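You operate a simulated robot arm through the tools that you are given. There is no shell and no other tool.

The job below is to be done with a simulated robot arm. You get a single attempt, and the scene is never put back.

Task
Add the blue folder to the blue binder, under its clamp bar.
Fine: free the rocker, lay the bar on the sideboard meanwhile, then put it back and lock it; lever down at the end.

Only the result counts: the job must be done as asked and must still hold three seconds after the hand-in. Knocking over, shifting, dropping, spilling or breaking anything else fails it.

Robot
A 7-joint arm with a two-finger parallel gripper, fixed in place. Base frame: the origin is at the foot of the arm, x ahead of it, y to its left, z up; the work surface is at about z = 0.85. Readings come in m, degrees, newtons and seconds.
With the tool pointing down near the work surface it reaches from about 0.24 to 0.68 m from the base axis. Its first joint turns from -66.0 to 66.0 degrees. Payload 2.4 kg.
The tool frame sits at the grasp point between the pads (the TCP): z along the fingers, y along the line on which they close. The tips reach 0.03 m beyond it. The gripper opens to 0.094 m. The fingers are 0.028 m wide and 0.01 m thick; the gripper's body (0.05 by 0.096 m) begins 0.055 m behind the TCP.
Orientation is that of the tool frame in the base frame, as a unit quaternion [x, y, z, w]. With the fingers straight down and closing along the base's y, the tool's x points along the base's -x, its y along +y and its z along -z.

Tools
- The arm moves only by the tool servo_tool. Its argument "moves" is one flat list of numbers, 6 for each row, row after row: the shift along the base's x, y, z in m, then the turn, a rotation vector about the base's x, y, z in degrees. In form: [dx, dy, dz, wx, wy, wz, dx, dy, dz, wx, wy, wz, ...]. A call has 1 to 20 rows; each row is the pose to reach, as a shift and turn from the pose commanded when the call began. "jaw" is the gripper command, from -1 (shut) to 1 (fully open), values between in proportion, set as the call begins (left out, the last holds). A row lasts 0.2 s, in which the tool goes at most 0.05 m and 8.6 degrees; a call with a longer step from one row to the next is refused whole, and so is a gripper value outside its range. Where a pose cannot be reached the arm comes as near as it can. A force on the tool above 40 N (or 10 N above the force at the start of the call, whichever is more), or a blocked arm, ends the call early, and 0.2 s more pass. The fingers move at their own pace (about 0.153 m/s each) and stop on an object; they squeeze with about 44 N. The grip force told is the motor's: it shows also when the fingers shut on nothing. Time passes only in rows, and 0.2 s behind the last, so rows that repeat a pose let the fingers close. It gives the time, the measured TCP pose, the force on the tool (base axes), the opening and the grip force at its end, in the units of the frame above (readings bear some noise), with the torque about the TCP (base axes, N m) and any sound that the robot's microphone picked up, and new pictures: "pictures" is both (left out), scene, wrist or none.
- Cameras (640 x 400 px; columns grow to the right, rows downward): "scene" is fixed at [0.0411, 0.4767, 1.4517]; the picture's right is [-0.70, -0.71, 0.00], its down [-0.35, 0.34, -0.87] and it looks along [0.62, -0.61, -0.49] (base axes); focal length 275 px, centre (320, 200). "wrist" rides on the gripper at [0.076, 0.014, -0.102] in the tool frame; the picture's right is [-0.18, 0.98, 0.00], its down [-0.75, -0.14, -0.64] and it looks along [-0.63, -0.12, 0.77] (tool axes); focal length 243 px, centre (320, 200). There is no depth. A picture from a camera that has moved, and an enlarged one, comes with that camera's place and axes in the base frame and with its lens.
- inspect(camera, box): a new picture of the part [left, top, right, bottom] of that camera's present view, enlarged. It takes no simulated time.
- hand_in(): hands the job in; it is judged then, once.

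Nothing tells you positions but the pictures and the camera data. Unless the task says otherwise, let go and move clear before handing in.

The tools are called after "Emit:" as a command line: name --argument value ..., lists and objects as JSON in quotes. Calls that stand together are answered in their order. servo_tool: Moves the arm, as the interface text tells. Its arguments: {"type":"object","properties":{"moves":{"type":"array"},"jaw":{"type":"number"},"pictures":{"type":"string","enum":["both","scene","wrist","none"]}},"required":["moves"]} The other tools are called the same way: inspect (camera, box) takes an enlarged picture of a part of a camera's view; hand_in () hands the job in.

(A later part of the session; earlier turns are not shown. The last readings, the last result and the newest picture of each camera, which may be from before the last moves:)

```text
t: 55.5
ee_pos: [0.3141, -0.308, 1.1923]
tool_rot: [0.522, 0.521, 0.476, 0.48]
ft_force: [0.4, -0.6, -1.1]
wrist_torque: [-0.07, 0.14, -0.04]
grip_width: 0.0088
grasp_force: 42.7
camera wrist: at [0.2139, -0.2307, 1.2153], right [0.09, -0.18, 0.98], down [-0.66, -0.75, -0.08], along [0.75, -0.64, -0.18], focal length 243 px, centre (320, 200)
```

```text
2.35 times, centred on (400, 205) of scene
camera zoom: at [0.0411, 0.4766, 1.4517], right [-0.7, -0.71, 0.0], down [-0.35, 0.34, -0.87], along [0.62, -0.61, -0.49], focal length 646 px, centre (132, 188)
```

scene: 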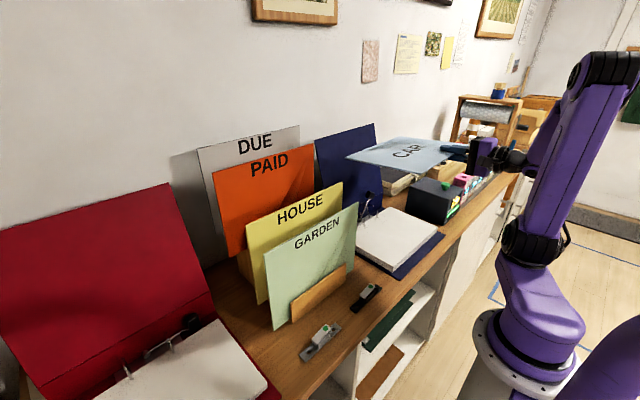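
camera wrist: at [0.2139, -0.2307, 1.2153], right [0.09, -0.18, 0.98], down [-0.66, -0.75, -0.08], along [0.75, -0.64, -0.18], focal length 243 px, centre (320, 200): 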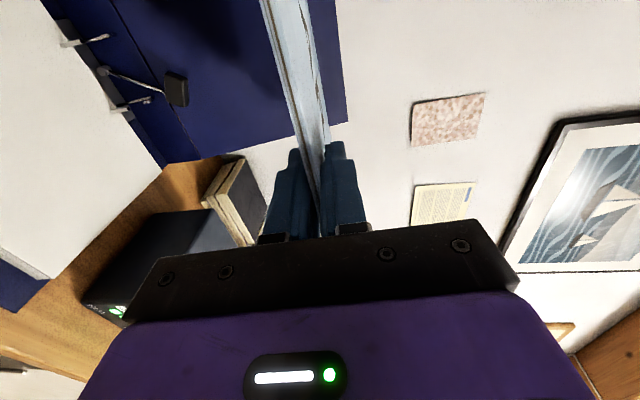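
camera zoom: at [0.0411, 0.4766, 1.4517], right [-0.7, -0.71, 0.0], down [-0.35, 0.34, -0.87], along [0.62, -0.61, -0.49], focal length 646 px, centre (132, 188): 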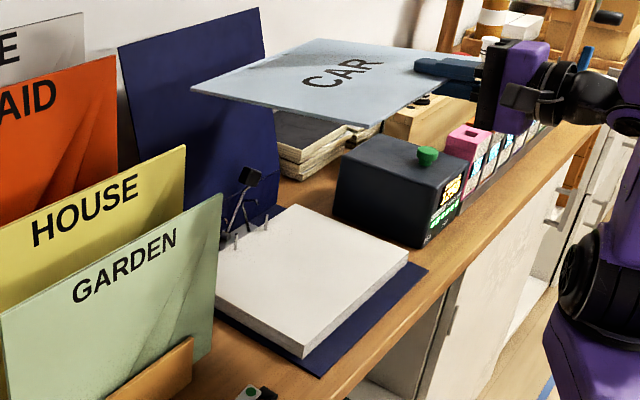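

The folder is level with its label up, holes at the far edge. I'll zoom in on the holes and posts for alignment.

Emit:
inspect --camera "scene" --box '[340, 120, 420, 180]'

Emit:
inspect --camera "scene" --box '[350, 180, 400, 230]'

Emit:
inspect --camera "wrist" --box '[40, 0, 220, 160]'

```text
6.67 times, centred on (380, 150) of scene
camera zoom: at [0.0411, 0.4766, 1.4517], right [-0.7, -0.71, 0.0], down [-0.35, 0.34, -0.87], along [0.62, -0.61, -0.49], focal length 1831 px, centre (-80, 533)
```

zoom: 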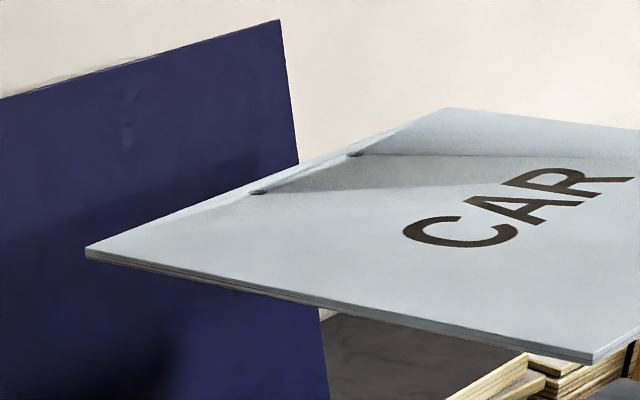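

```text
8.00 times, centred on (375, 205) of scene
camera zoom: at [0.0411, 0.4766, 1.4517], right [-0.7, -0.71, 0.0], down [-0.35, 0.34, -0.87], along [0.62, -0.61, -0.49], focal length 2197 px, centre (-120, 160)
```

zoom: 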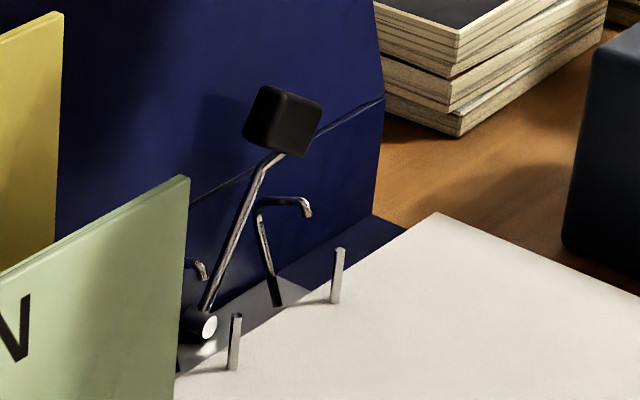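

```text
2.50 times, centred on (130, 80) of wrist
camera zoom: at [0.2139, -0.2307, 1.2153], right [0.09, -0.18, 0.98], down [-0.66, -0.75, -0.08], along [0.75, -0.64, -0.18], focal length 606 px, centre (795, 500)
```

zoom: 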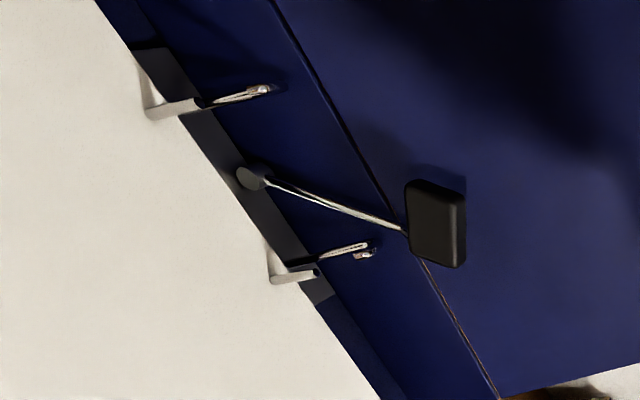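

Calibrating against the posts (about x 0.524, y -0.221/-0.301), the holes need roughly +3 mm in x and -7 mm in y. I'll descend offset 12 mm short in x to stay clear of the lever knob, stopping just above the post tops.

Emit:
servo_tool --moves '[-0.004, -0.003, -0.04, 0, 0, 0, -0.0088, -0.007, -0.085, 0, 0, 0, -0.0088, -0.007, -0.13, 0, 0, 0, -0.0088, -0.007, -0.175, 0, 0, 0, -0.0088, -0.007, -0.21, 0, 0, 0, -0.0088, -0.007, -0.23, 0, 0, 0, -0.0088, -0.007, -0.242, 0, 0, 0, -0.0088, -0.007, -0.242, 0, 0, 0]'

Emit:
inspect --camera "scene" --box '[350, 180, 400, 230]'

Emit:
inspect --camera "scene" --box '[330, 160, 490, 290]'

Emit:
inspect --camera "wrist" --box '[220, 0, 380, 160]'

```text
t: 57.3
ee_pos: [0.3053, -0.315, 0.9481]
tool_rot: [0.522, 0.521, 0.476, 0.478]
ft_force: [-0.1, 1.1, -1.9]
wrist_torque: [-0.08, 0.2, 0.01]
grip_width: 0.0089
grasp_force: 43.2
camera wrist: at [0.2048, -0.2377, 0.9727], right [0.09, -0.18, 0.98], down [-0.66, -0.75, -0.08], along [0.75, -0.64, -0.18], focal length 243 px, centre (320, 200)
```

scene: 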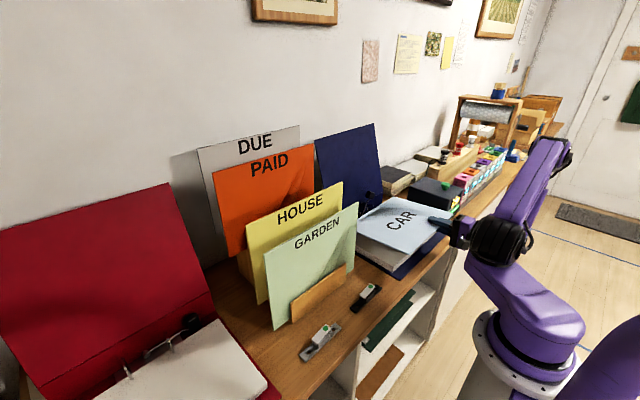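
wrist: 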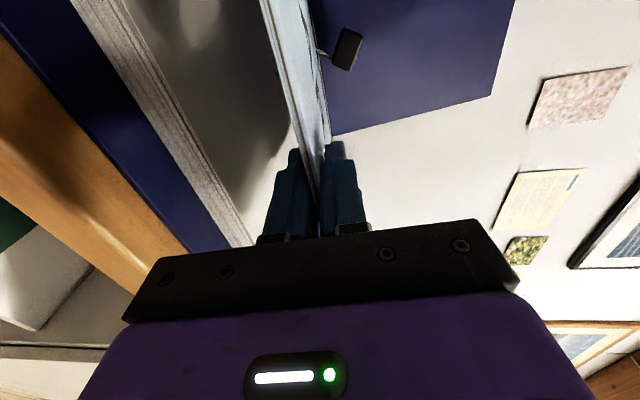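

```text
8.00 times, centred on (375, 205) of scene
camera zoom: at [0.0411, 0.4766, 1.4517], right [-0.7, -0.71, 0.0], down [-0.35, 0.34, -0.87], along [0.62, -0.61, -0.49], focal length 2197 px, centre (-120, 160)
```

zoom: 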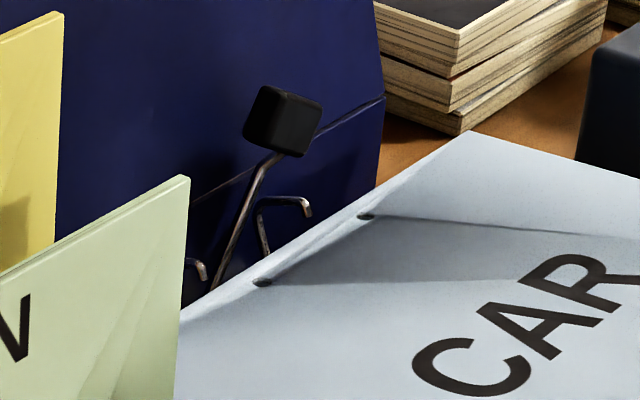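

```text
3.08 times, centred on (410, 225) of scene
camera zoom: at [0.0411, 0.4766, 1.4517], right [-0.7, -0.71, 0.0], down [-0.35, 0.34, -0.87], along [0.62, -0.61, -0.49], focal length 845 px, centre (43, 123)
```

zoom: 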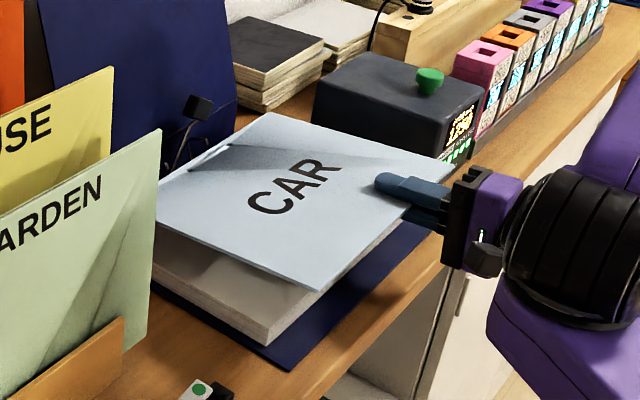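

```text
2.50 times, centred on (300, 80) of wrist
camera zoom: at [0.2048, -0.2377, 0.9727], right [0.09, -0.18, 0.98], down [-0.66, -0.75, -0.08], along [0.75, -0.64, -0.18], focal length 606 px, centre (370, 500)
```

zoom: 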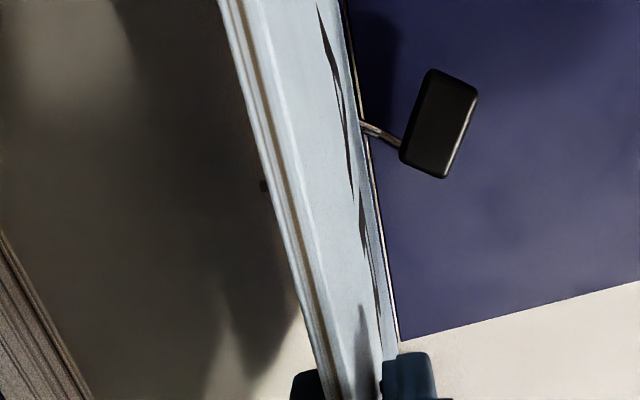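

Holes now at about (0.513, -0.260) by the calibrated scene view, at z≈0.93. I'll shift +x about 11 mm to put them over the posts.

Emit:
servo_tool --moves '[0.004, 0, 0, 0, 0, 0, 0.008, 0, 0, 0, 0, 0, 0.0105, 0, -0.003, 0, 0, 0, 0.0105, 0, -0.003, 0, 0, 0]' --pictures "none"

Emit:
inspect --camera "scene" --box '[350, 180, 400, 230]'

Emit:
inspect --camera "scene" --box '[360, 195, 385, 220]'

```text
t: 58.3
ee_pos: [0.3163, -0.3154, 0.9459]
tool_rot: [0.522, 0.522, 0.475, 0.479]
ft_force: [-0.5, 0.0, -2.1]
wrist_torque: [-0.1, 0.17, 0.01]
grip_width: 0.0088
grasp_force: 42.4
```

```text
8.00 times, centred on (375, 205) of scene
camera zoom: at [0.0411, 0.4766, 1.4517], right [-0.7, -0.71, 0.0], down [-0.35, 0.34, -0.87], along [0.62, -0.61, -0.49], focal length 2197 px, centre (-120, 160)
```

zoom: 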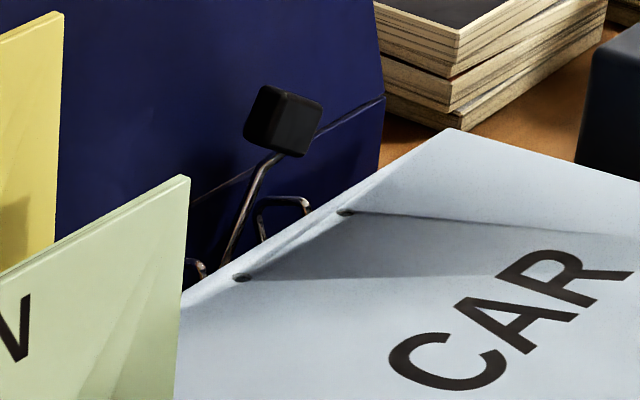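

```text
16.00 times, centred on (372, 208) of scene
camera zoom: at [0.0411, 0.4766, 1.4517], right [-0.7, -0.71, 0.0], down [-0.35, 0.34, -0.87], along [0.62, -0.61, -0.49], focal length 4393 px, centre (-520, 80)
```

zoom: 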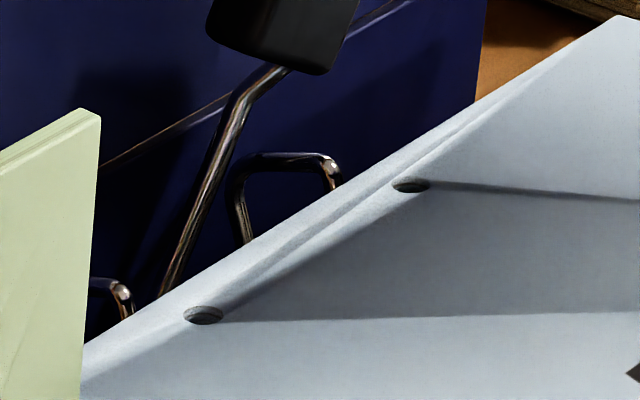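

The kinematic and image estimates agree within about 2 mm of the posts. I'll lower slowly and watch the force for a miss on the post tops.

Emit:
servo_tool --moves '[0.001, 0, -0.003, 0, 0, 0, 0.001, 0, -0.006, 0, 0, 0, 0.001, 0, -0.009, 0, 0, 0, 0.001, 0, -0.012, 0, 0, 0]' --pictures "none"

Emit:
inspect --camera "scene" --box '[360, 195, 385, 220]'

```text
t: 59.3
ee_pos: [0.3179, -0.3145, 0.9342]
tool_rot: [0.521, 0.522, 0.476, 0.479]
ft_force: [-0.6, -0.6, -1.7]
wrist_torque: [-0.06, 0.14, 0.02]
grip_width: 0.0088
grasp_force: 42.4
```

```text
16.00 times, centred on (372, 208) of scene
camera zoom: at [0.0411, 0.4766, 1.4517], right [-0.7, -0.71, 0.0], down [-0.35, 0.34, -0.87], along [0.62, -0.61, -0.49], focal length 4393 px, centre (-520, 80)
```

zoom: 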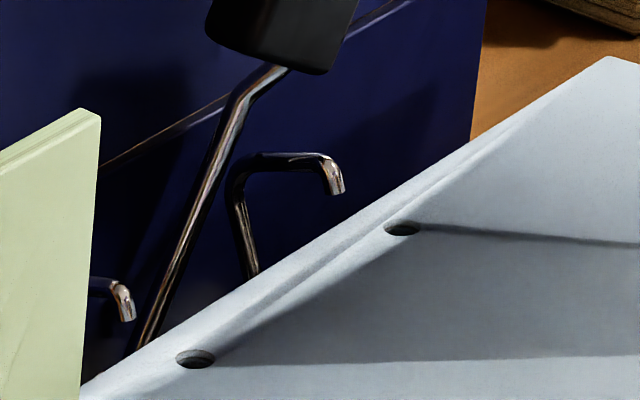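

Emit:
servo_tool --moves '[0, 0, -0.002, 0, 0, 0, 0, 0, -0.004, 0, 0, 0]' --pictures "none"

Emit:
inspect --camera "scene" --box '[360, 195, 385, 220]'

```text
t: 59.9
ee_pos: [0.3164, -0.3148, 0.9304]
tool_rot: [0.522, 0.521, 0.476, 0.479]
ft_force: [0.7, 0.2, -1.8]
wrist_torque: [-0.08, 0.15, -0.01]
grip_width: 0.0089
grasp_force: 42.7
```

```text
16.00 times, centred on (372, 208) of scene
camera zoom: at [0.0411, 0.4766, 1.4517], right [-0.7, -0.71, 0.0], down [-0.35, 0.34, -0.87], along [0.62, -0.61, -0.49], focal length 4393 px, centre (-520, 80)
```

zoom: 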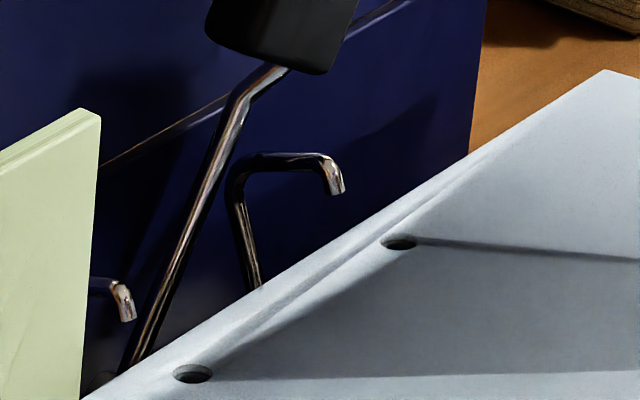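

Emit:
servo_tool --moves '[0, 0, -0.002, 0, 0, 0, 0, 0, -0.004, 0, 0, 0]' --pictures "none"

Emit:
inspect --camera "scene" --box '[360, 195, 385, 220]'

```text
t: 60.5
ee_pos: [0.3175, -0.3157, 0.9258]
tool_rot: [0.522, 0.521, 0.475, 0.479]
ft_force: [-0.1, 0.0, -1.9]
wrist_torque: [-0.08, 0.16, 0.0]
grip_width: 0.0086
grasp_force: 43.0
```

```text
16.00 times, centred on (372, 208) of scene
camera zoom: at [0.0411, 0.4766, 1.4517], right [-0.7, -0.71, 0.0], down [-0.35, 0.34, -0.87], along [0.62, -0.61, -0.49], focal length 4393 px, centre (-520, 80)
```

zoom: 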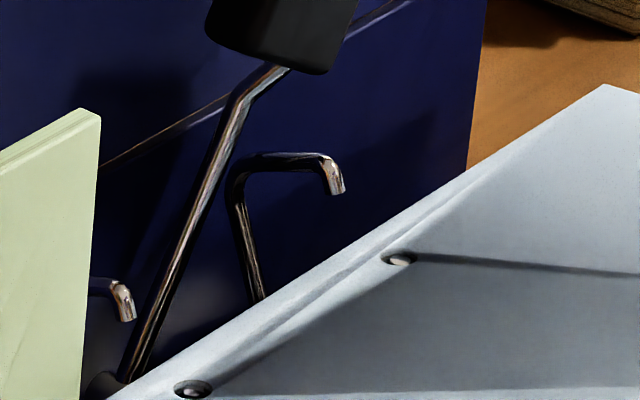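

The post tops are showing inside both holes. Continuing down gently.

Emit:
servo_tool --moves '[0, 0, -0.003, 0, 0, 0, 0, 0, -0.006, 0, 0, 0]' --pictures "none"

Emit:
inspect --camera "scene" --box '[358, 198, 388, 228]'

```text
t: 61.1
ee_pos: [0.317, -0.3169, 0.9207]
tool_rot: [0.522, 0.521, 0.475, 0.48]
ft_force: [-0.2, -0.1, -0.5]
wrist_torque: [-0.1, 0.11, -0.06]
grip_width: 0.009
grasp_force: 42.9
```

```text
13.33 times, centred on (373, 213) of scene
camera zoom: at [0.0411, 0.4766, 1.4517], right [-0.7, -0.71, 0.0], down [-0.35, 0.34, -0.87], along [0.62, -0.61, -0.49], focal length 3661 px, centre (-387, 27)
```

zoom: 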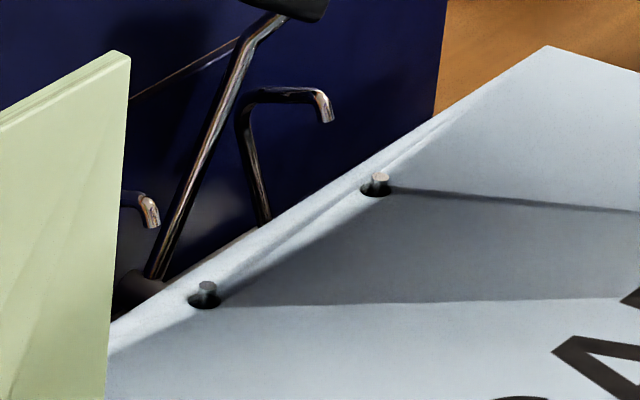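

Both posts have come through the holes. Continuing to lower until the far edge rests on the paper.

Emit:
servo_tool --moves '[0, 0, -0.003, 0, 0, 0, 0, 0, -0.006, 0, 0, 0, 0, 0, -0.009, 0, 0, 0]' --pictures "none"

Emit:
inspect --camera "scene" --box '[358, 198, 388, 228]'

Emit:
inspect --camera "wrist" --box '[160, 0, 380, 260]'

```text
t: 61.9
ee_pos: [0.3178, -0.3151, 0.9113]
tool_rot: [0.522, 0.522, 0.475, 0.479]
ft_force: [0.2, -1.5, -1.5]
wrist_torque: [-0.11, 0.11, -0.1]
grip_width: 0.0088
grasp_force: 43.2
```

```text
13.33 times, centred on (373, 213) of scene
camera zoom: at [0.0411, 0.4766, 1.4517], right [-0.7, -0.71, 0.0], down [-0.35, 0.34, -0.87], along [0.62, -0.61, -0.49], focal length 3661 px, centre (-387, 27)
```

zoom: 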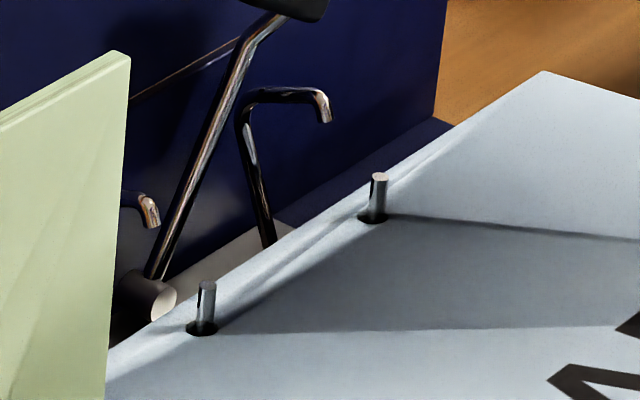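

```text
1.54 times, centred on (270, 130) of wrist
camera zoom: at [0.217, -0.2375, 0.9352], right [0.09, -0.18, 0.98], down [-0.66, -0.75, -0.08], along [0.75, -0.64, -0.18], focal length 373 px, centre (397, 308)
```

zoom: 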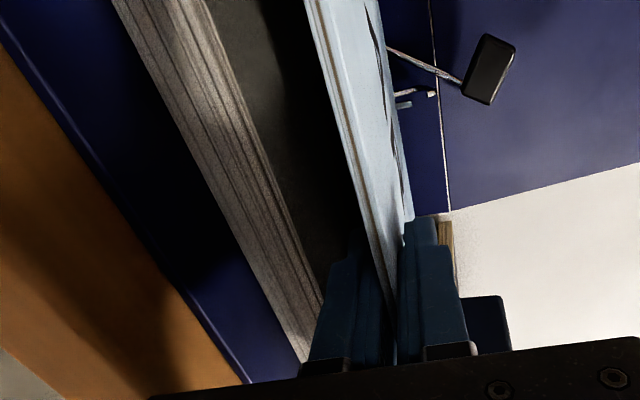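

Emit:
servo_tool --moves '[0, 0, -0.002, 0, 0, 0, 0, 0, -0.004, 0, 0, 0, 0, 0, -0.006, 0, 0, 0]' --pictures "none"

Emit:
inspect --camera "scene" --box '[358, 198, 388, 228]'

Emit:
inspect --camera "scene" --box '[340, 180, 480, 290]'

```text
t: 62.7
ee_pos: [0.3178, -0.3144, 0.9051]
tool_rot: [0.522, 0.521, 0.475, 0.48]
ft_force: [-0.4, -0.8, -1.2]
wrist_torque: [-0.08, 0.1, -0.12]
grip_width: 0.0087
grasp_force: 43.4
```

```text
13.33 times, centred on (373, 213) of scene
camera zoom: at [0.0411, 0.4766, 1.4517], right [-0.7, -0.71, 0.0], down [-0.35, 0.34, -0.87], along [0.62, -0.61, -0.49], focal length 3661 px, centre (-387, 27)
```

zoom: 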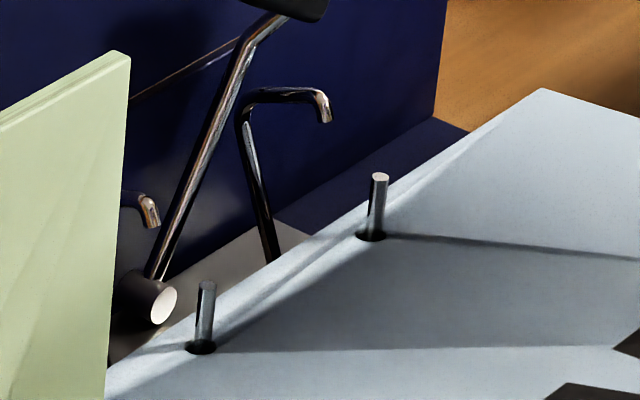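

```text
3.64 times, centred on (410, 235) of scene
camera zoom: at [0.0411, 0.4766, 1.4517], right [-0.7, -0.71, 0.0], down [-0.35, 0.34, -0.87], along [0.62, -0.61, -0.49], focal length 998 px, centre (-7, 73)
```

zoom: 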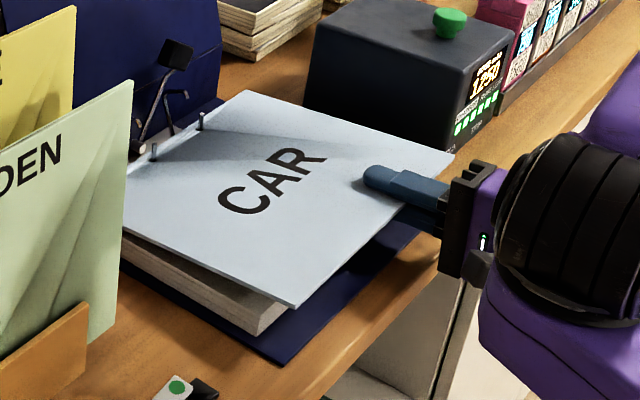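

Emit:
servo_tool --moves '[0, 0, -0.002, 0, 0, 0, 0, 0, -0.004, 0, 0, 0]' --pictures "none"

Emit:
inspect --camera "scene" --box '[358, 198, 388, 228]'

Emit:
inspect --camera "wrist" --box '[160, 0, 380, 260]'

```text
t: 63.3
ee_pos: [0.3172, -0.3143, 0.9016]
tool_rot: [0.521, 0.522, 0.476, 0.479]
ft_force: [-0.3, 0.3, -0.4]
wrist_torque: [-0.04, 0.09, 0.0]
grip_width: 0.0088
grasp_force: 42.5
```

```text
13.33 times, centred on (373, 213) of scene
camera zoom: at [0.0411, 0.4766, 1.4517], right [-0.7, -0.71, 0.0], down [-0.35, 0.34, -0.87], along [0.62, -0.61, -0.49], focal length 3661 px, centre (-387, 27)
```

zoom: 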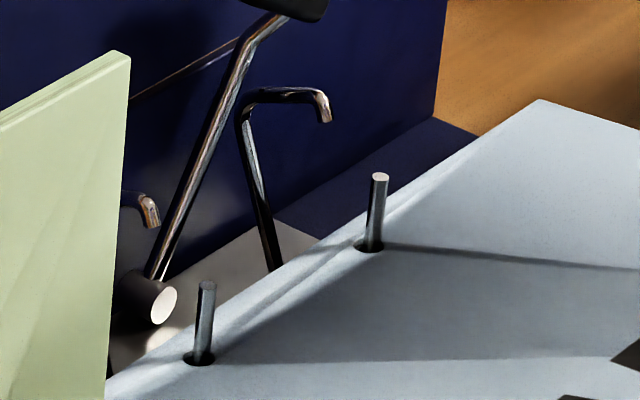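

```text
1.54 times, centred on (270, 130) of wrist
camera zoom: at [0.2169, -0.2376, 0.9253], right [0.09, -0.18, 0.98], down [-0.66, -0.75, -0.08], along [0.75, -0.63, -0.18], focal length 373 px, centre (397, 308)
```

zoom: 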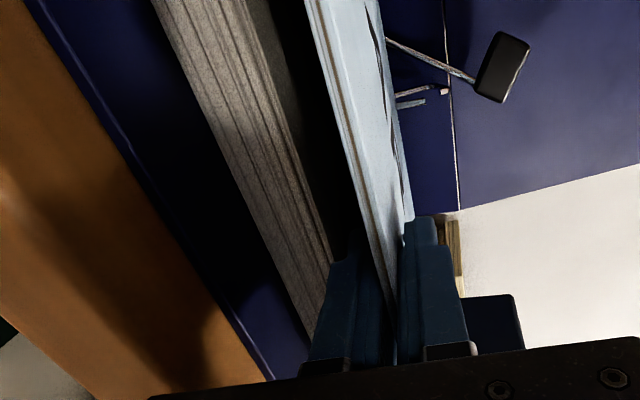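

The far edge is nearly on the paper with both posts well through, and the lower finger is just above the stack. I'll open the jaw slightly so the folder settles, then slide the fingers out toward -x.

Emit:
servo_tool --moves '[0, 0, 0, 0, 0, 0, 0, 0, 0, 0, 0, 0, 0, 0, 0, 0, 0, 0]' --jaw -0.617 --pictures "none"

Emit:
inspect --camera "scene" --box '[340, 180, 480, 290]'

Emit:
inspect --camera "wrist" --box '[160, 0, 380, 260]'

```text
t: 64.1
ee_pos: [0.3172, -0.3167, 0.9016]
tool_rot: [0.522, 0.522, 0.475, 0.479]
ft_force: [-0.3, 0.4, -0.5]
wrist_torque: [0.04, -0.01, 0.01]
grip_width: 0.0187
grasp_force: 0.8
```

```text
3.64 times, centred on (410, 235) of scene
camera zoom: at [0.0411, 0.4766, 1.4517], right [-0.7, -0.71, 0.0], down [-0.35, 0.34, -0.87], along [0.62, -0.61, -0.49], focal length 998 px, centre (-7, 73)
```

zoom: 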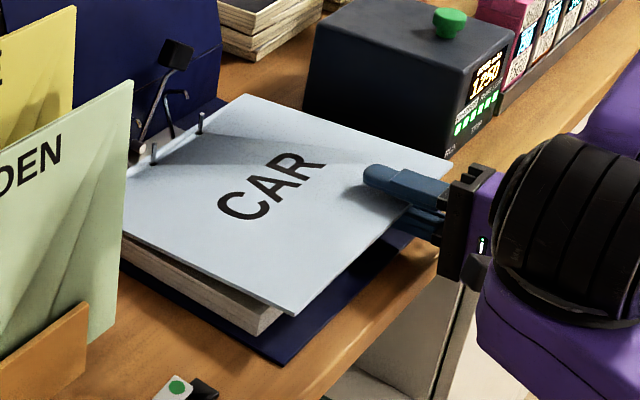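

```text
1.54 times, centred on (270, 130) of wrist
camera zoom: at [0.2169, -0.2377, 0.9253], right [0.09, -0.18, 0.98], down [-0.66, -0.75, -0.08], along [0.75, -0.64, -0.18], focal length 373 px, centre (397, 308)
```

zoom: 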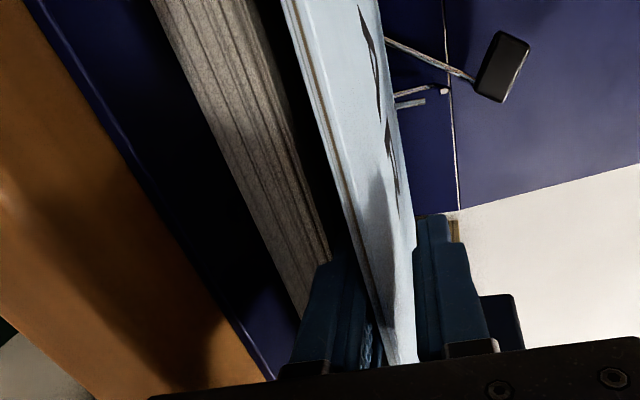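

Released. Sliding the fingers straight back out.

Emit:
servo_tool --moves '[-0.015, 0, 0, 0, 0, 0, -0.03, 0, 0, 0, 0, 0, -0.045, 0, 0, 0, 0, 0, -0.06, 0, 0, 0, 0, 0, -0.07, 0, 0, 0, 0, 0, -0.07, 0, 0, 0, 0, 0]'

Emit:
inspect --camera "scene" --box '[340, 180, 480, 290]'

Emit:
inspect --camera "scene" --box '[358, 198, 388, 228]'

```text
t: 65.5
ee_pos: [0.2467, -0.315, 0.9014]
tool_rot: [0.523, 0.521, 0.475, 0.48]
ft_force: [-0.6, 0.9, 0.3]
wrist_torque: [0.01, 0.01, 0.01]
grip_width: 0.018
grasp_force: 0.1
camera wrist: at [0.1463, -0.2376, 0.9252], right [0.09, -0.18, 0.98], down [-0.66, -0.75, -0.08], along [0.75, -0.64, -0.18], focal length 243 px, centre (320, 200)
```

scene: 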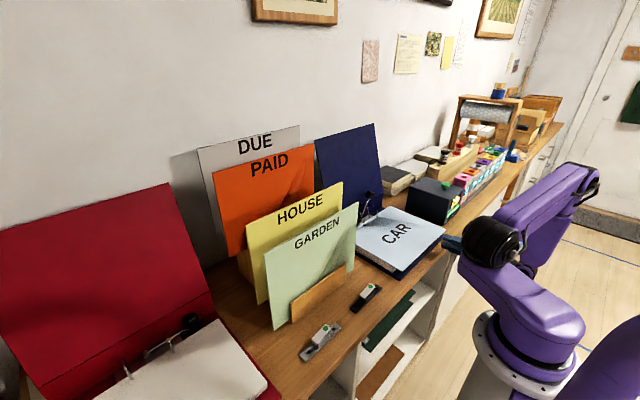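
wrist: 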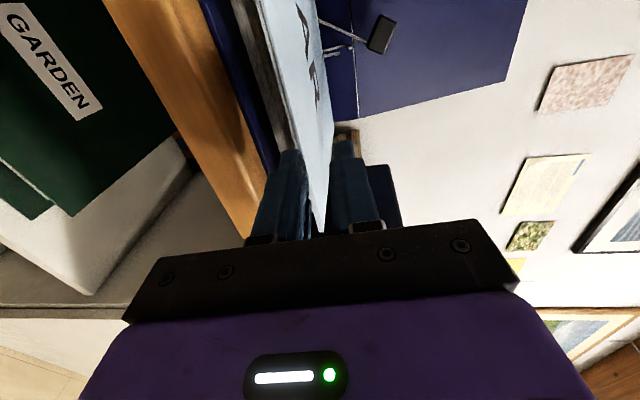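

```text
3.64 times, centred on (410, 235) of scene
camera zoom: at [0.0411, 0.4767, 1.4517], right [-0.7, -0.71, 0.0], down [-0.35, 0.34, -0.87], along [0.62, -0.61, -0.49], focal length 998 px, centre (-7, 73)
```

zoom: 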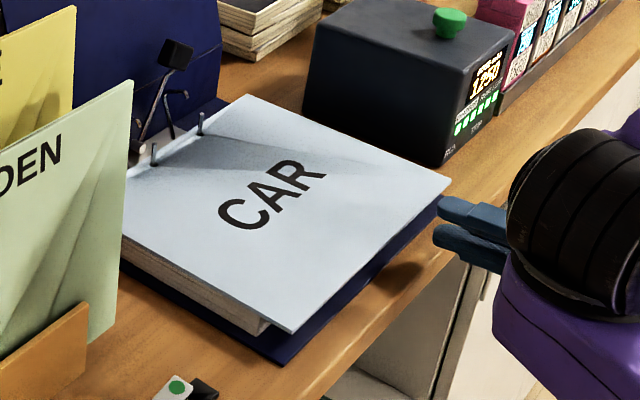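

```text
13.33 times, centred on (373, 213) of scene
camera zoom: at [0.0411, 0.4767, 1.4517], right [-0.7, -0.71, 0.0], down [-0.35, 0.34, -0.87], along [0.62, -0.61, -0.49], focal length 3661 px, centre (-387, 27)
```

zoom: 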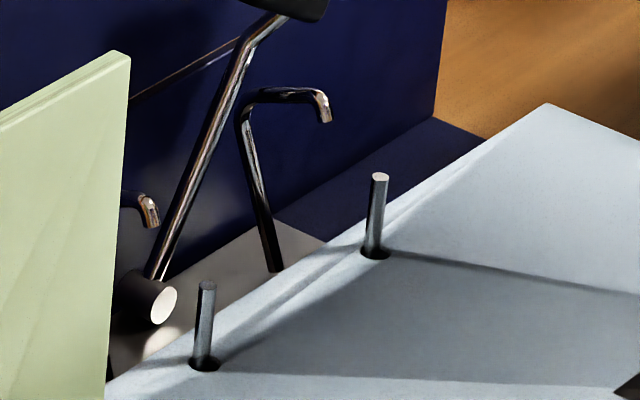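

The folder lies flat on the stack with both posts through its holes. Now I'll rise, straighten the tool and return over the bar on the sideboard.

Emit:
servo_tool --moves '[0, 0, 0.045, 0, 0, 0, 0, 0, 0.09, 0, 0, 0, 0, 0.02, 0.13, 0, 0, 0, 0.01, 0.04, 0.17, 0, 8, 0, 0.02, 0.07, 0.2, 0, 16, 0, 0.03, 0.1, 0.22, 0, 24, 0, 0.04, 0.13, 0.22, 0, 32, 0, 0.05, 0.16, 0.22, 0, 40, 0, 0.06, 0.19, 0.22, 0, 48, 0, 0.07, 0.22, 0.22, 0, 56, 0, 0.08, 0.25, 0.22, 0, 64, 0, 0.08, 0.28, 0.22, 0, 72, 0, 0.081, 0.31, 0.21, 0, 80, 0, 0.081, 0.335, 0.2, 0, 85, 0, 0.081, 0.345, 0.19, 0, 85, 0, 0.081, 0.345, 0.19, 0, 85, 0]' --jaw -0.277

Emit:
inspect --camera "wrist" --box '[220, 0, 460, 240]'

```text
t: 68.9
ee_pos: [0.3287, 0.0306, 1.0911]
tool_rot: [0.706, 0.708, -0.003, 0.001]
ft_force: [-0.5, -0.6, -0.2]
wrist_torque: [-0.01, 0.0, 0.02]
grip_width: 0.034
grasp_force: 0.1
camera wrist: at [0.3426, 0.1083, 1.1939], right [0.98, -0.18, 0.0], down [-0.14, -0.75, 0.65], along [-0.12, -0.64, -0.76], focal length 243 px, centre (320, 200)
```

scene: 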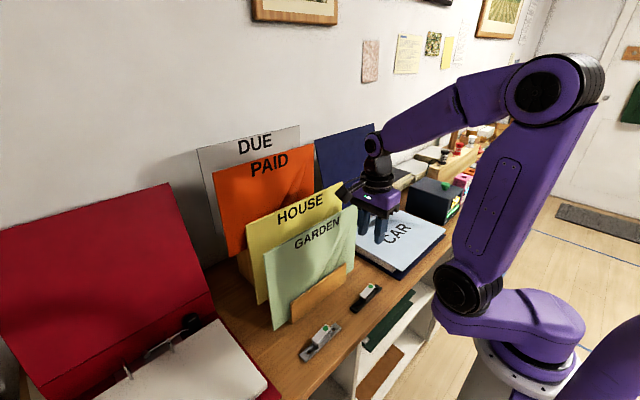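
wrist: 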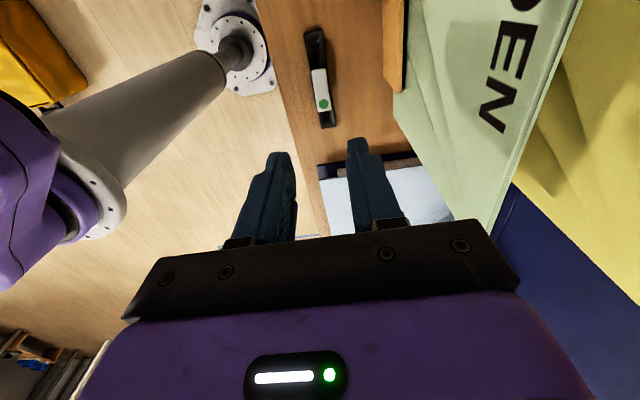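

```text
1.67 times, centred on (340, 120) of wrist
camera zoom: at [0.3426, 0.1083, 1.1939], right [0.98, -0.18, 0.0], down [-0.14, -0.75, 0.65], along [-0.12, -0.64, -0.76], focal length 404 px, centre (287, 333)
```

zoom: 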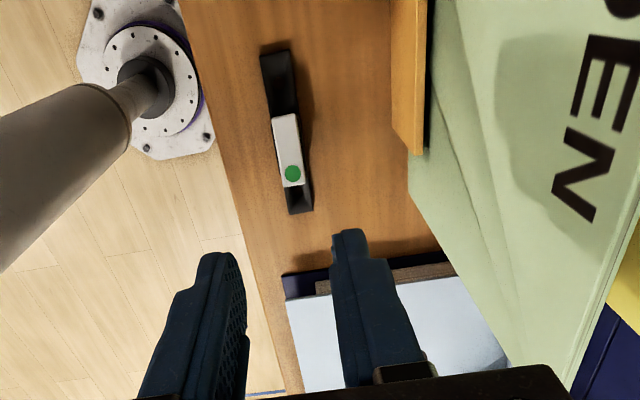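

The bar is exactly where I left it. I'll lean the hand as before and descend to the same grasp pose.

Emit:
servo_tool --moves '[0, 0, -0.03, -7, 0, 0, -0.0007, 0, -0.07, -15, 0, 0, -0.0007, 0, -0.115, -15, 0, 0, -0.0007, 0, -0.155, -15, 0, 0, -0.0007, 0, -0.185, -15, 0, 0, -0.0007, 0, -0.2, -15, 0, 0, -0.0007, 0, -0.206, -15, 0, 0, -0.0007, 0, -0.206, -15, 0, 0]' --pictures "none"

Emit:
inspect --camera "wrist" --box '[240, 20, 420, 240]'

Emit:
inspect --camera "scene" --box '[330, 250, 400, 310]'

```text
t: 70.7
ee_pos: [0.3264, 0.0292, 0.8852]
tool_rot: [0.699, 0.702, -0.095, 0.094]
ft_force: [0.5, -0.3, -1.0]
wrist_torque: [-0.03, -0.03, 0.01]
grip_width: 0.0337
grasp_force: 0.1
```

```text
1.82 times, centred on (330, 130) of wrist
camera zoom: at [0.3412, 0.1307, 0.9646], right [0.98, -0.18, 0.05], down [-0.14, -0.56, 0.82], along [-0.12, -0.81, -0.57], focal length 441 px, centre (302, 327)
```

zoom: 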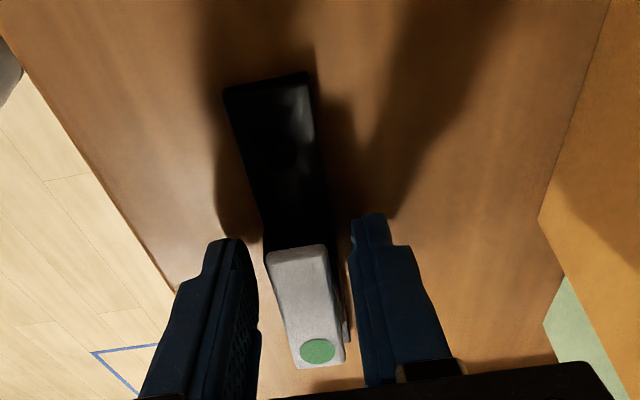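

```text
6.67 times, centred on (365, 280) of scene
camera zoom: at [0.0411, 0.4767, 1.4517], right [-0.7, -0.71, 0.0], down [-0.35, 0.34, -0.87], along [0.62, -0.61, -0.49], focal length 1831 px, centre (20, -333)
```

zoom: 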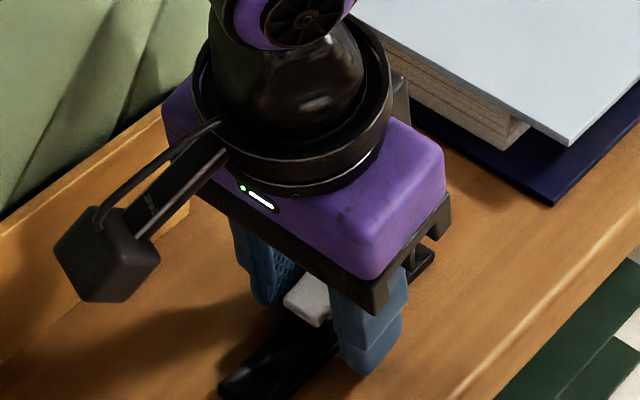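

Position matches the earlier grasp. Closing and lifting.

Emit:
servo_tool --moves '[0.001, 0, 0, 0, 0, 0, 0.001, 0, 0, 0, 0, 0, 0.001, 0, 0, 0, 0, 0]' --jaw -1 --pictures "none"

Emit:
servo_tool --moves '[0, 0, 0.02, 0, 0, 0, 0, 0, 0.05, 0, 0, 0, 0, 0, 0.09, 0, 0, 0, 0, 0, 0.12, 0, 0, 0, 0, 0, 0.12, 0, 0, 0]'

Emit:
inspect --camera "wrist" --box '[220, 0, 460, 240]'

```text
t: 71.5
ee_pos: [0.3265, 0.0297, 0.8855]
tool_rot: [0.7, 0.702, -0.095, 0.094]
ft_force: [0.9, 0.3, 0.2]
wrist_torque: [0.02, 0.02, 0.0]
grip_width: 0.0209
grasp_force: 44.4
```

```text
t: 72.7
ee_pos: [0.3273, 0.0308, 1.0052]
tool_rot: [0.7, 0.702, -0.095, 0.093]
ft_force: [0.1, -0.3, 0.1]
wrist_torque: [0.03, 0.04, 0.01]
grip_width: 0.0209
grasp_force: 43.8
camera wrist: at [0.3419, 0.1316, 1.0845], right [0.98, -0.17, 0.04], down [-0.14, -0.56, 0.82], along [-0.12, -0.81, -0.57], focal length 243 px, centre (320, 200)
```

scene: 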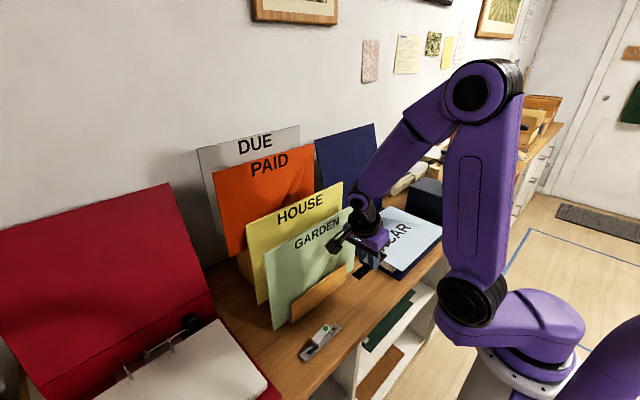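
wrist: 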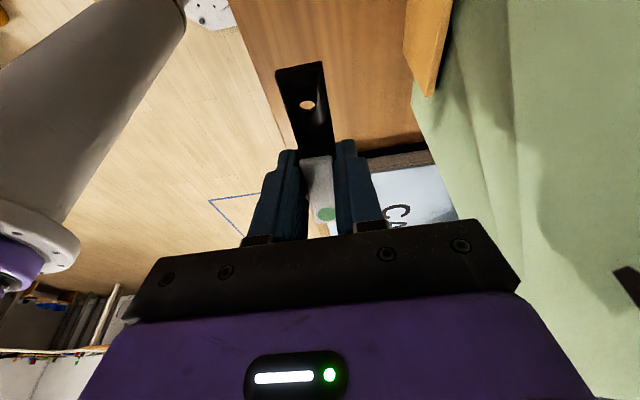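

```text
1.67 times, centred on (340, 120) of wrist
camera zoom: at [0.3419, 0.1316, 1.0845], right [0.98, -0.17, 0.04], down [-0.14, -0.56, 0.82], along [-0.12, -0.81, -0.57], focal length 404 px, centre (287, 333)
```

zoom: 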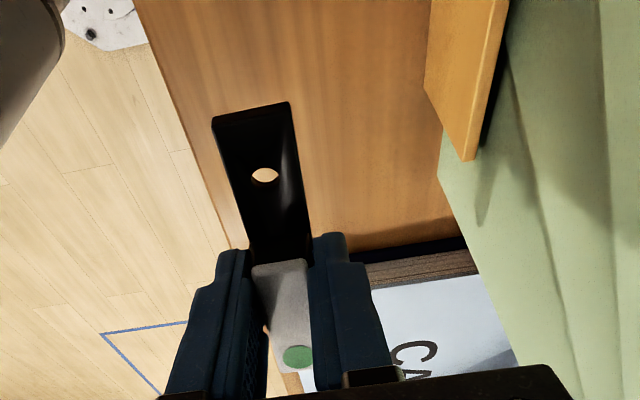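

The bar is held exactly as before. I'll carry it back by the reverse path to just in front of and above the posts.

Emit:
servo_tool --moves '[0, -0.045, 0, 0, 0, 0, 0, -0.09, 0, 0, 0, 0, 0, -0.135, 0, 0, 0, 0, 0, -0.18, 0, 0, 0, 0, 0, -0.225, 0, 0, 0, 0, 0.02, -0.265, 0, 0, 0, 0, 0.06, -0.281, 0, 0, 0, 0, 0.105, -0.281, -0.005, 0, 0, 0, 0.15, -0.281, -0.01, 0, 0, 0, 0.18, -0.281, -0.02, 0, 0, 0, 0.19, -0.281, -0.025, 0, 0, 0, 0.19, -0.281, -0.025, 0, 0, 0]'

Emit:
inspect --camera "scene" --box '[350, 175, 410, 235]'

Emit:
inspect --camera "wrist" --box '[240, 0, 420, 200]'

```text
t: 75.3
ee_pos: [0.5194, -0.2506, 0.9821]
tool_rot: [0.7, 0.702, -0.095, 0.093]
ft_force: [-0.3, -0.3, 1.2]
wrist_torque: [0.0, 0.02, 0.01]
grip_width: 0.021
grasp_force: 43.6
camera wrist: at [0.5329, -0.1499, 1.0608], right [0.98, -0.18, 0.05], down [-0.14, -0.56, 0.82], along [-0.12, -0.81, -0.57], focal length 243 px, centre (320, 200)
```

scene: 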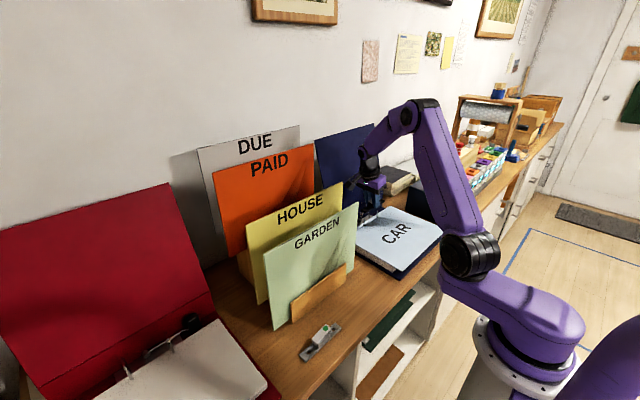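
wrist: 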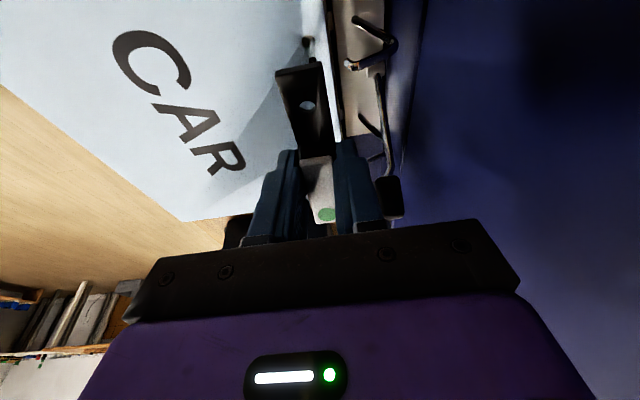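

```text
6.67 times, centred on (380, 205) of scene
camera zoom: at [0.0411, 0.4766, 1.4517], right [-0.7, -0.71, 0.0], down [-0.35, 0.34, -0.87], along [0.62, -0.61, -0.49], focal length 1831 px, centre (-80, 167)
```

zoom: 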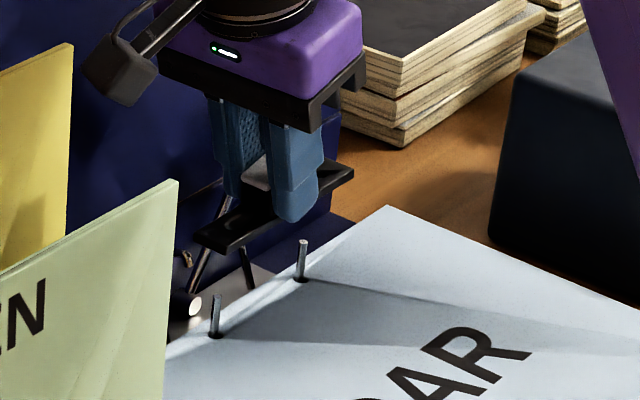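

```text
2.00 times, centred on (330, 100) of wrist
camera zoom: at [0.5329, -0.1499, 1.0608], right [0.98, -0.18, 0.05], down [-0.14, -0.56, 0.82], along [-0.12, -0.81, -0.57], focal length 485 px, centre (300, 400)
```

zoom: 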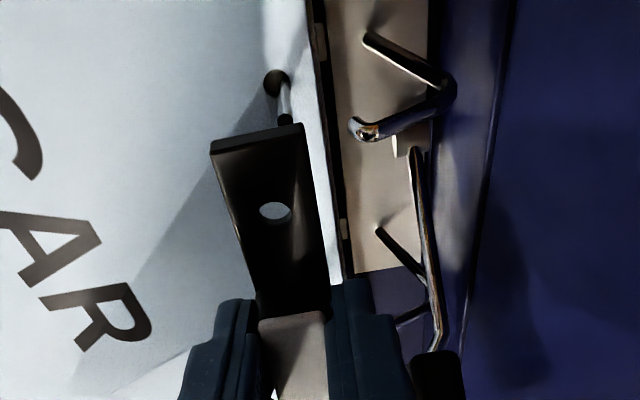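

The bar's hole needs about +4.5 mm in x to line up with the post. I'll shift and lower to just above the post tops.

Emit:
servo_tool --moves '[0.002, 0, -0.008, 0, 0, 0, 0.0045, 0, -0.018, 0, 0, 0, 0.0045, 0.0005, -0.026, 0, 0, 0, 0.0045, 0.0005, -0.028, 0, 0, 0, 0.0045, 0.0005, -0.028, 0, 0, 0]' --pictures "none"

Emit:
inspect --camera "scene" --box '[350, 185, 400, 235]'

Emit:
inspect --camera "wrist" --box '[260, 0, 400, 150]'

```text
t: 76.5
ee_pos: [0.5233, -0.2502, 0.9524]
tool_rot: [0.7, 0.701, -0.096, 0.093]
ft_force: [0.3, -0.4, 0.1]
wrist_torque: [-0.01, -0.02, 0.0]
grip_width: 0.021
grasp_force: 44.0
```

```text
8.00 times, centred on (375, 210) of scene
camera zoom: at [0.0411, 0.4766, 1.4517], right [-0.7, -0.71, 0.0], down [-0.35, 0.34, -0.87], along [0.62, -0.61, -0.49], focal length 2197 px, centre (-120, 120)
```

zoom: 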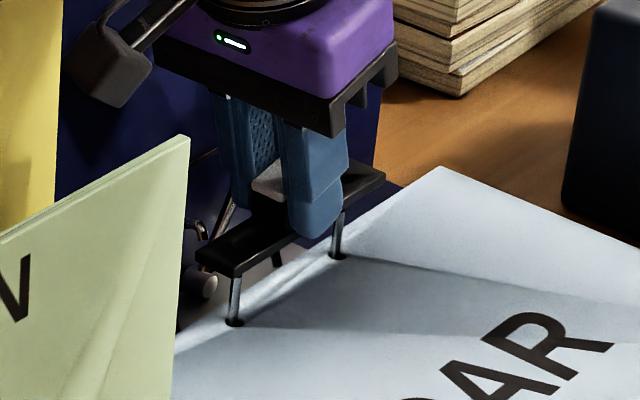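

```text
2.67 times, centred on (330, 75) of wrist
camera zoom: at [0.5373, -0.1496, 1.032], right [0.98, -0.18, 0.05], down [-0.14, -0.56, 0.82], along [-0.12, -0.81, -0.57], focal length 647 px, centre (293, 533)
```

zoom: 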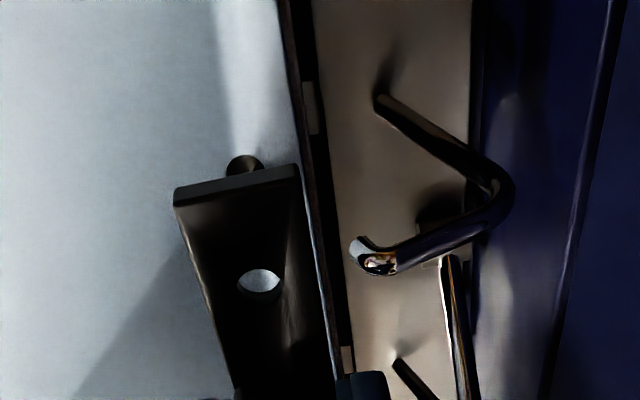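

Emit:
servo_tool --moves '[0, 0, -0.003, 0, 0, 0, 0, 0, -0.006, 0, 0, 0, 0, 0, -0.009, 0, 0, 0]' --pictures "none"

Emit:
inspect --camera "scene" --box '[350, 185, 400, 235]'

Emit:
inspect --camera "wrist" --box '[260, 0, 400, 150]'

```text
t: 77.3
ee_pos: [0.5231, -0.2512, 0.943]
tool_rot: [0.7, 0.702, -0.095, 0.094]
ft_force: [0.5, 0.7, -0.4]
wrist_torque: [0.01, 0.0, 0.02]
grip_width: 0.0209
grasp_force: 44.0
```

```text
8.00 times, centred on (375, 210) of scene
camera zoom: at [0.0411, 0.4766, 1.4517], right [-0.7, -0.71, 0.0], down [-0.35, 0.34, -0.87], along [0.62, -0.61, -0.49], focal length 2197 px, centre (-120, 120)
```

zoom: 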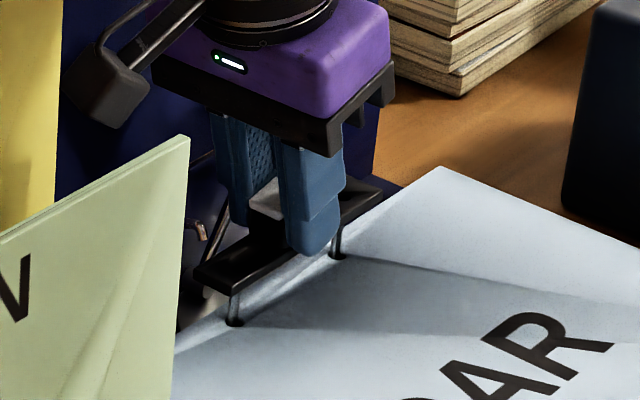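

```text
2.67 times, centred on (330, 75) of wrist
camera zoom: at [0.5372, -0.149, 1.0228], right [0.98, -0.17, 0.05], down [-0.14, -0.56, 0.82], along [-0.12, -0.81, -0.57], focal length 647 px, centre (293, 533)
```

zoom: 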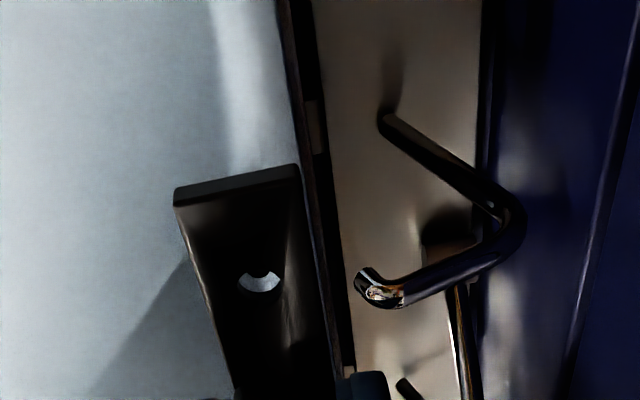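

The post is entering the bar's hole without contact force. Continuing down.

Emit:
servo_tool --moves '[0, 0, -0.003, 0, 0, 0, 0, 0, -0.006, 0, 0, 0]' --pictures "none"

Emit:
inspect --camera "wrist" --box '[260, 0, 400, 150]'

Emit:
inspect --camera "scene" --box '[350, 185, 400, 235]'

```text
t: 77.9
ee_pos: [0.5229, -0.2501, 0.9388]
tool_rot: [0.7, 0.702, -0.095, 0.094]
ft_force: [0.4, -0.5, -0.7]
wrist_torque: [-0.02, -0.03, -0.01]
grip_width: 0.0209
grasp_force: 43.7
```

```text
2.67 times, centred on (330, 75) of wrist
camera zoom: at [0.5371, -0.149, 1.0168], right [0.98, -0.18, 0.05], down [-0.14, -0.56, 0.82], along [-0.12, -0.81, -0.57], focal length 647 px, centre (293, 533)
```

zoom: 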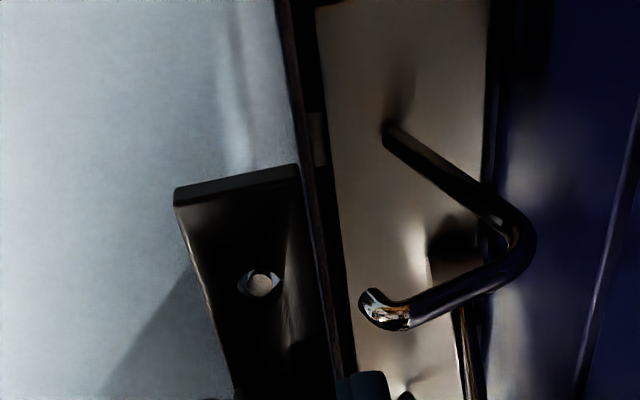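

```text
8.00 times, centred on (375, 210) of scene
camera zoom: at [0.0411, 0.4766, 1.4517], right [-0.7, -0.71, 0.0], down [-0.35, 0.34, -0.87], along [0.62, -0.61, -0.49], focal length 2197 px, centre (-120, 120)
```

zoom: 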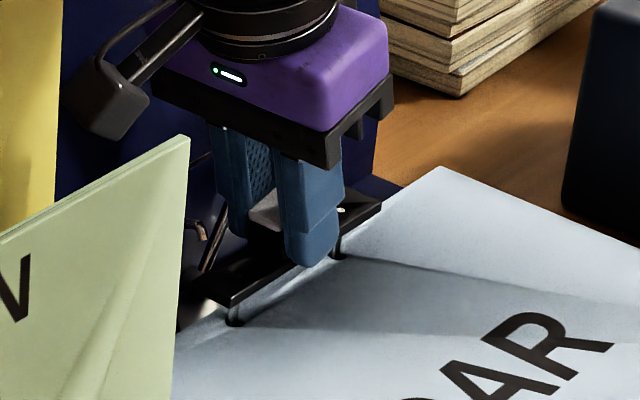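

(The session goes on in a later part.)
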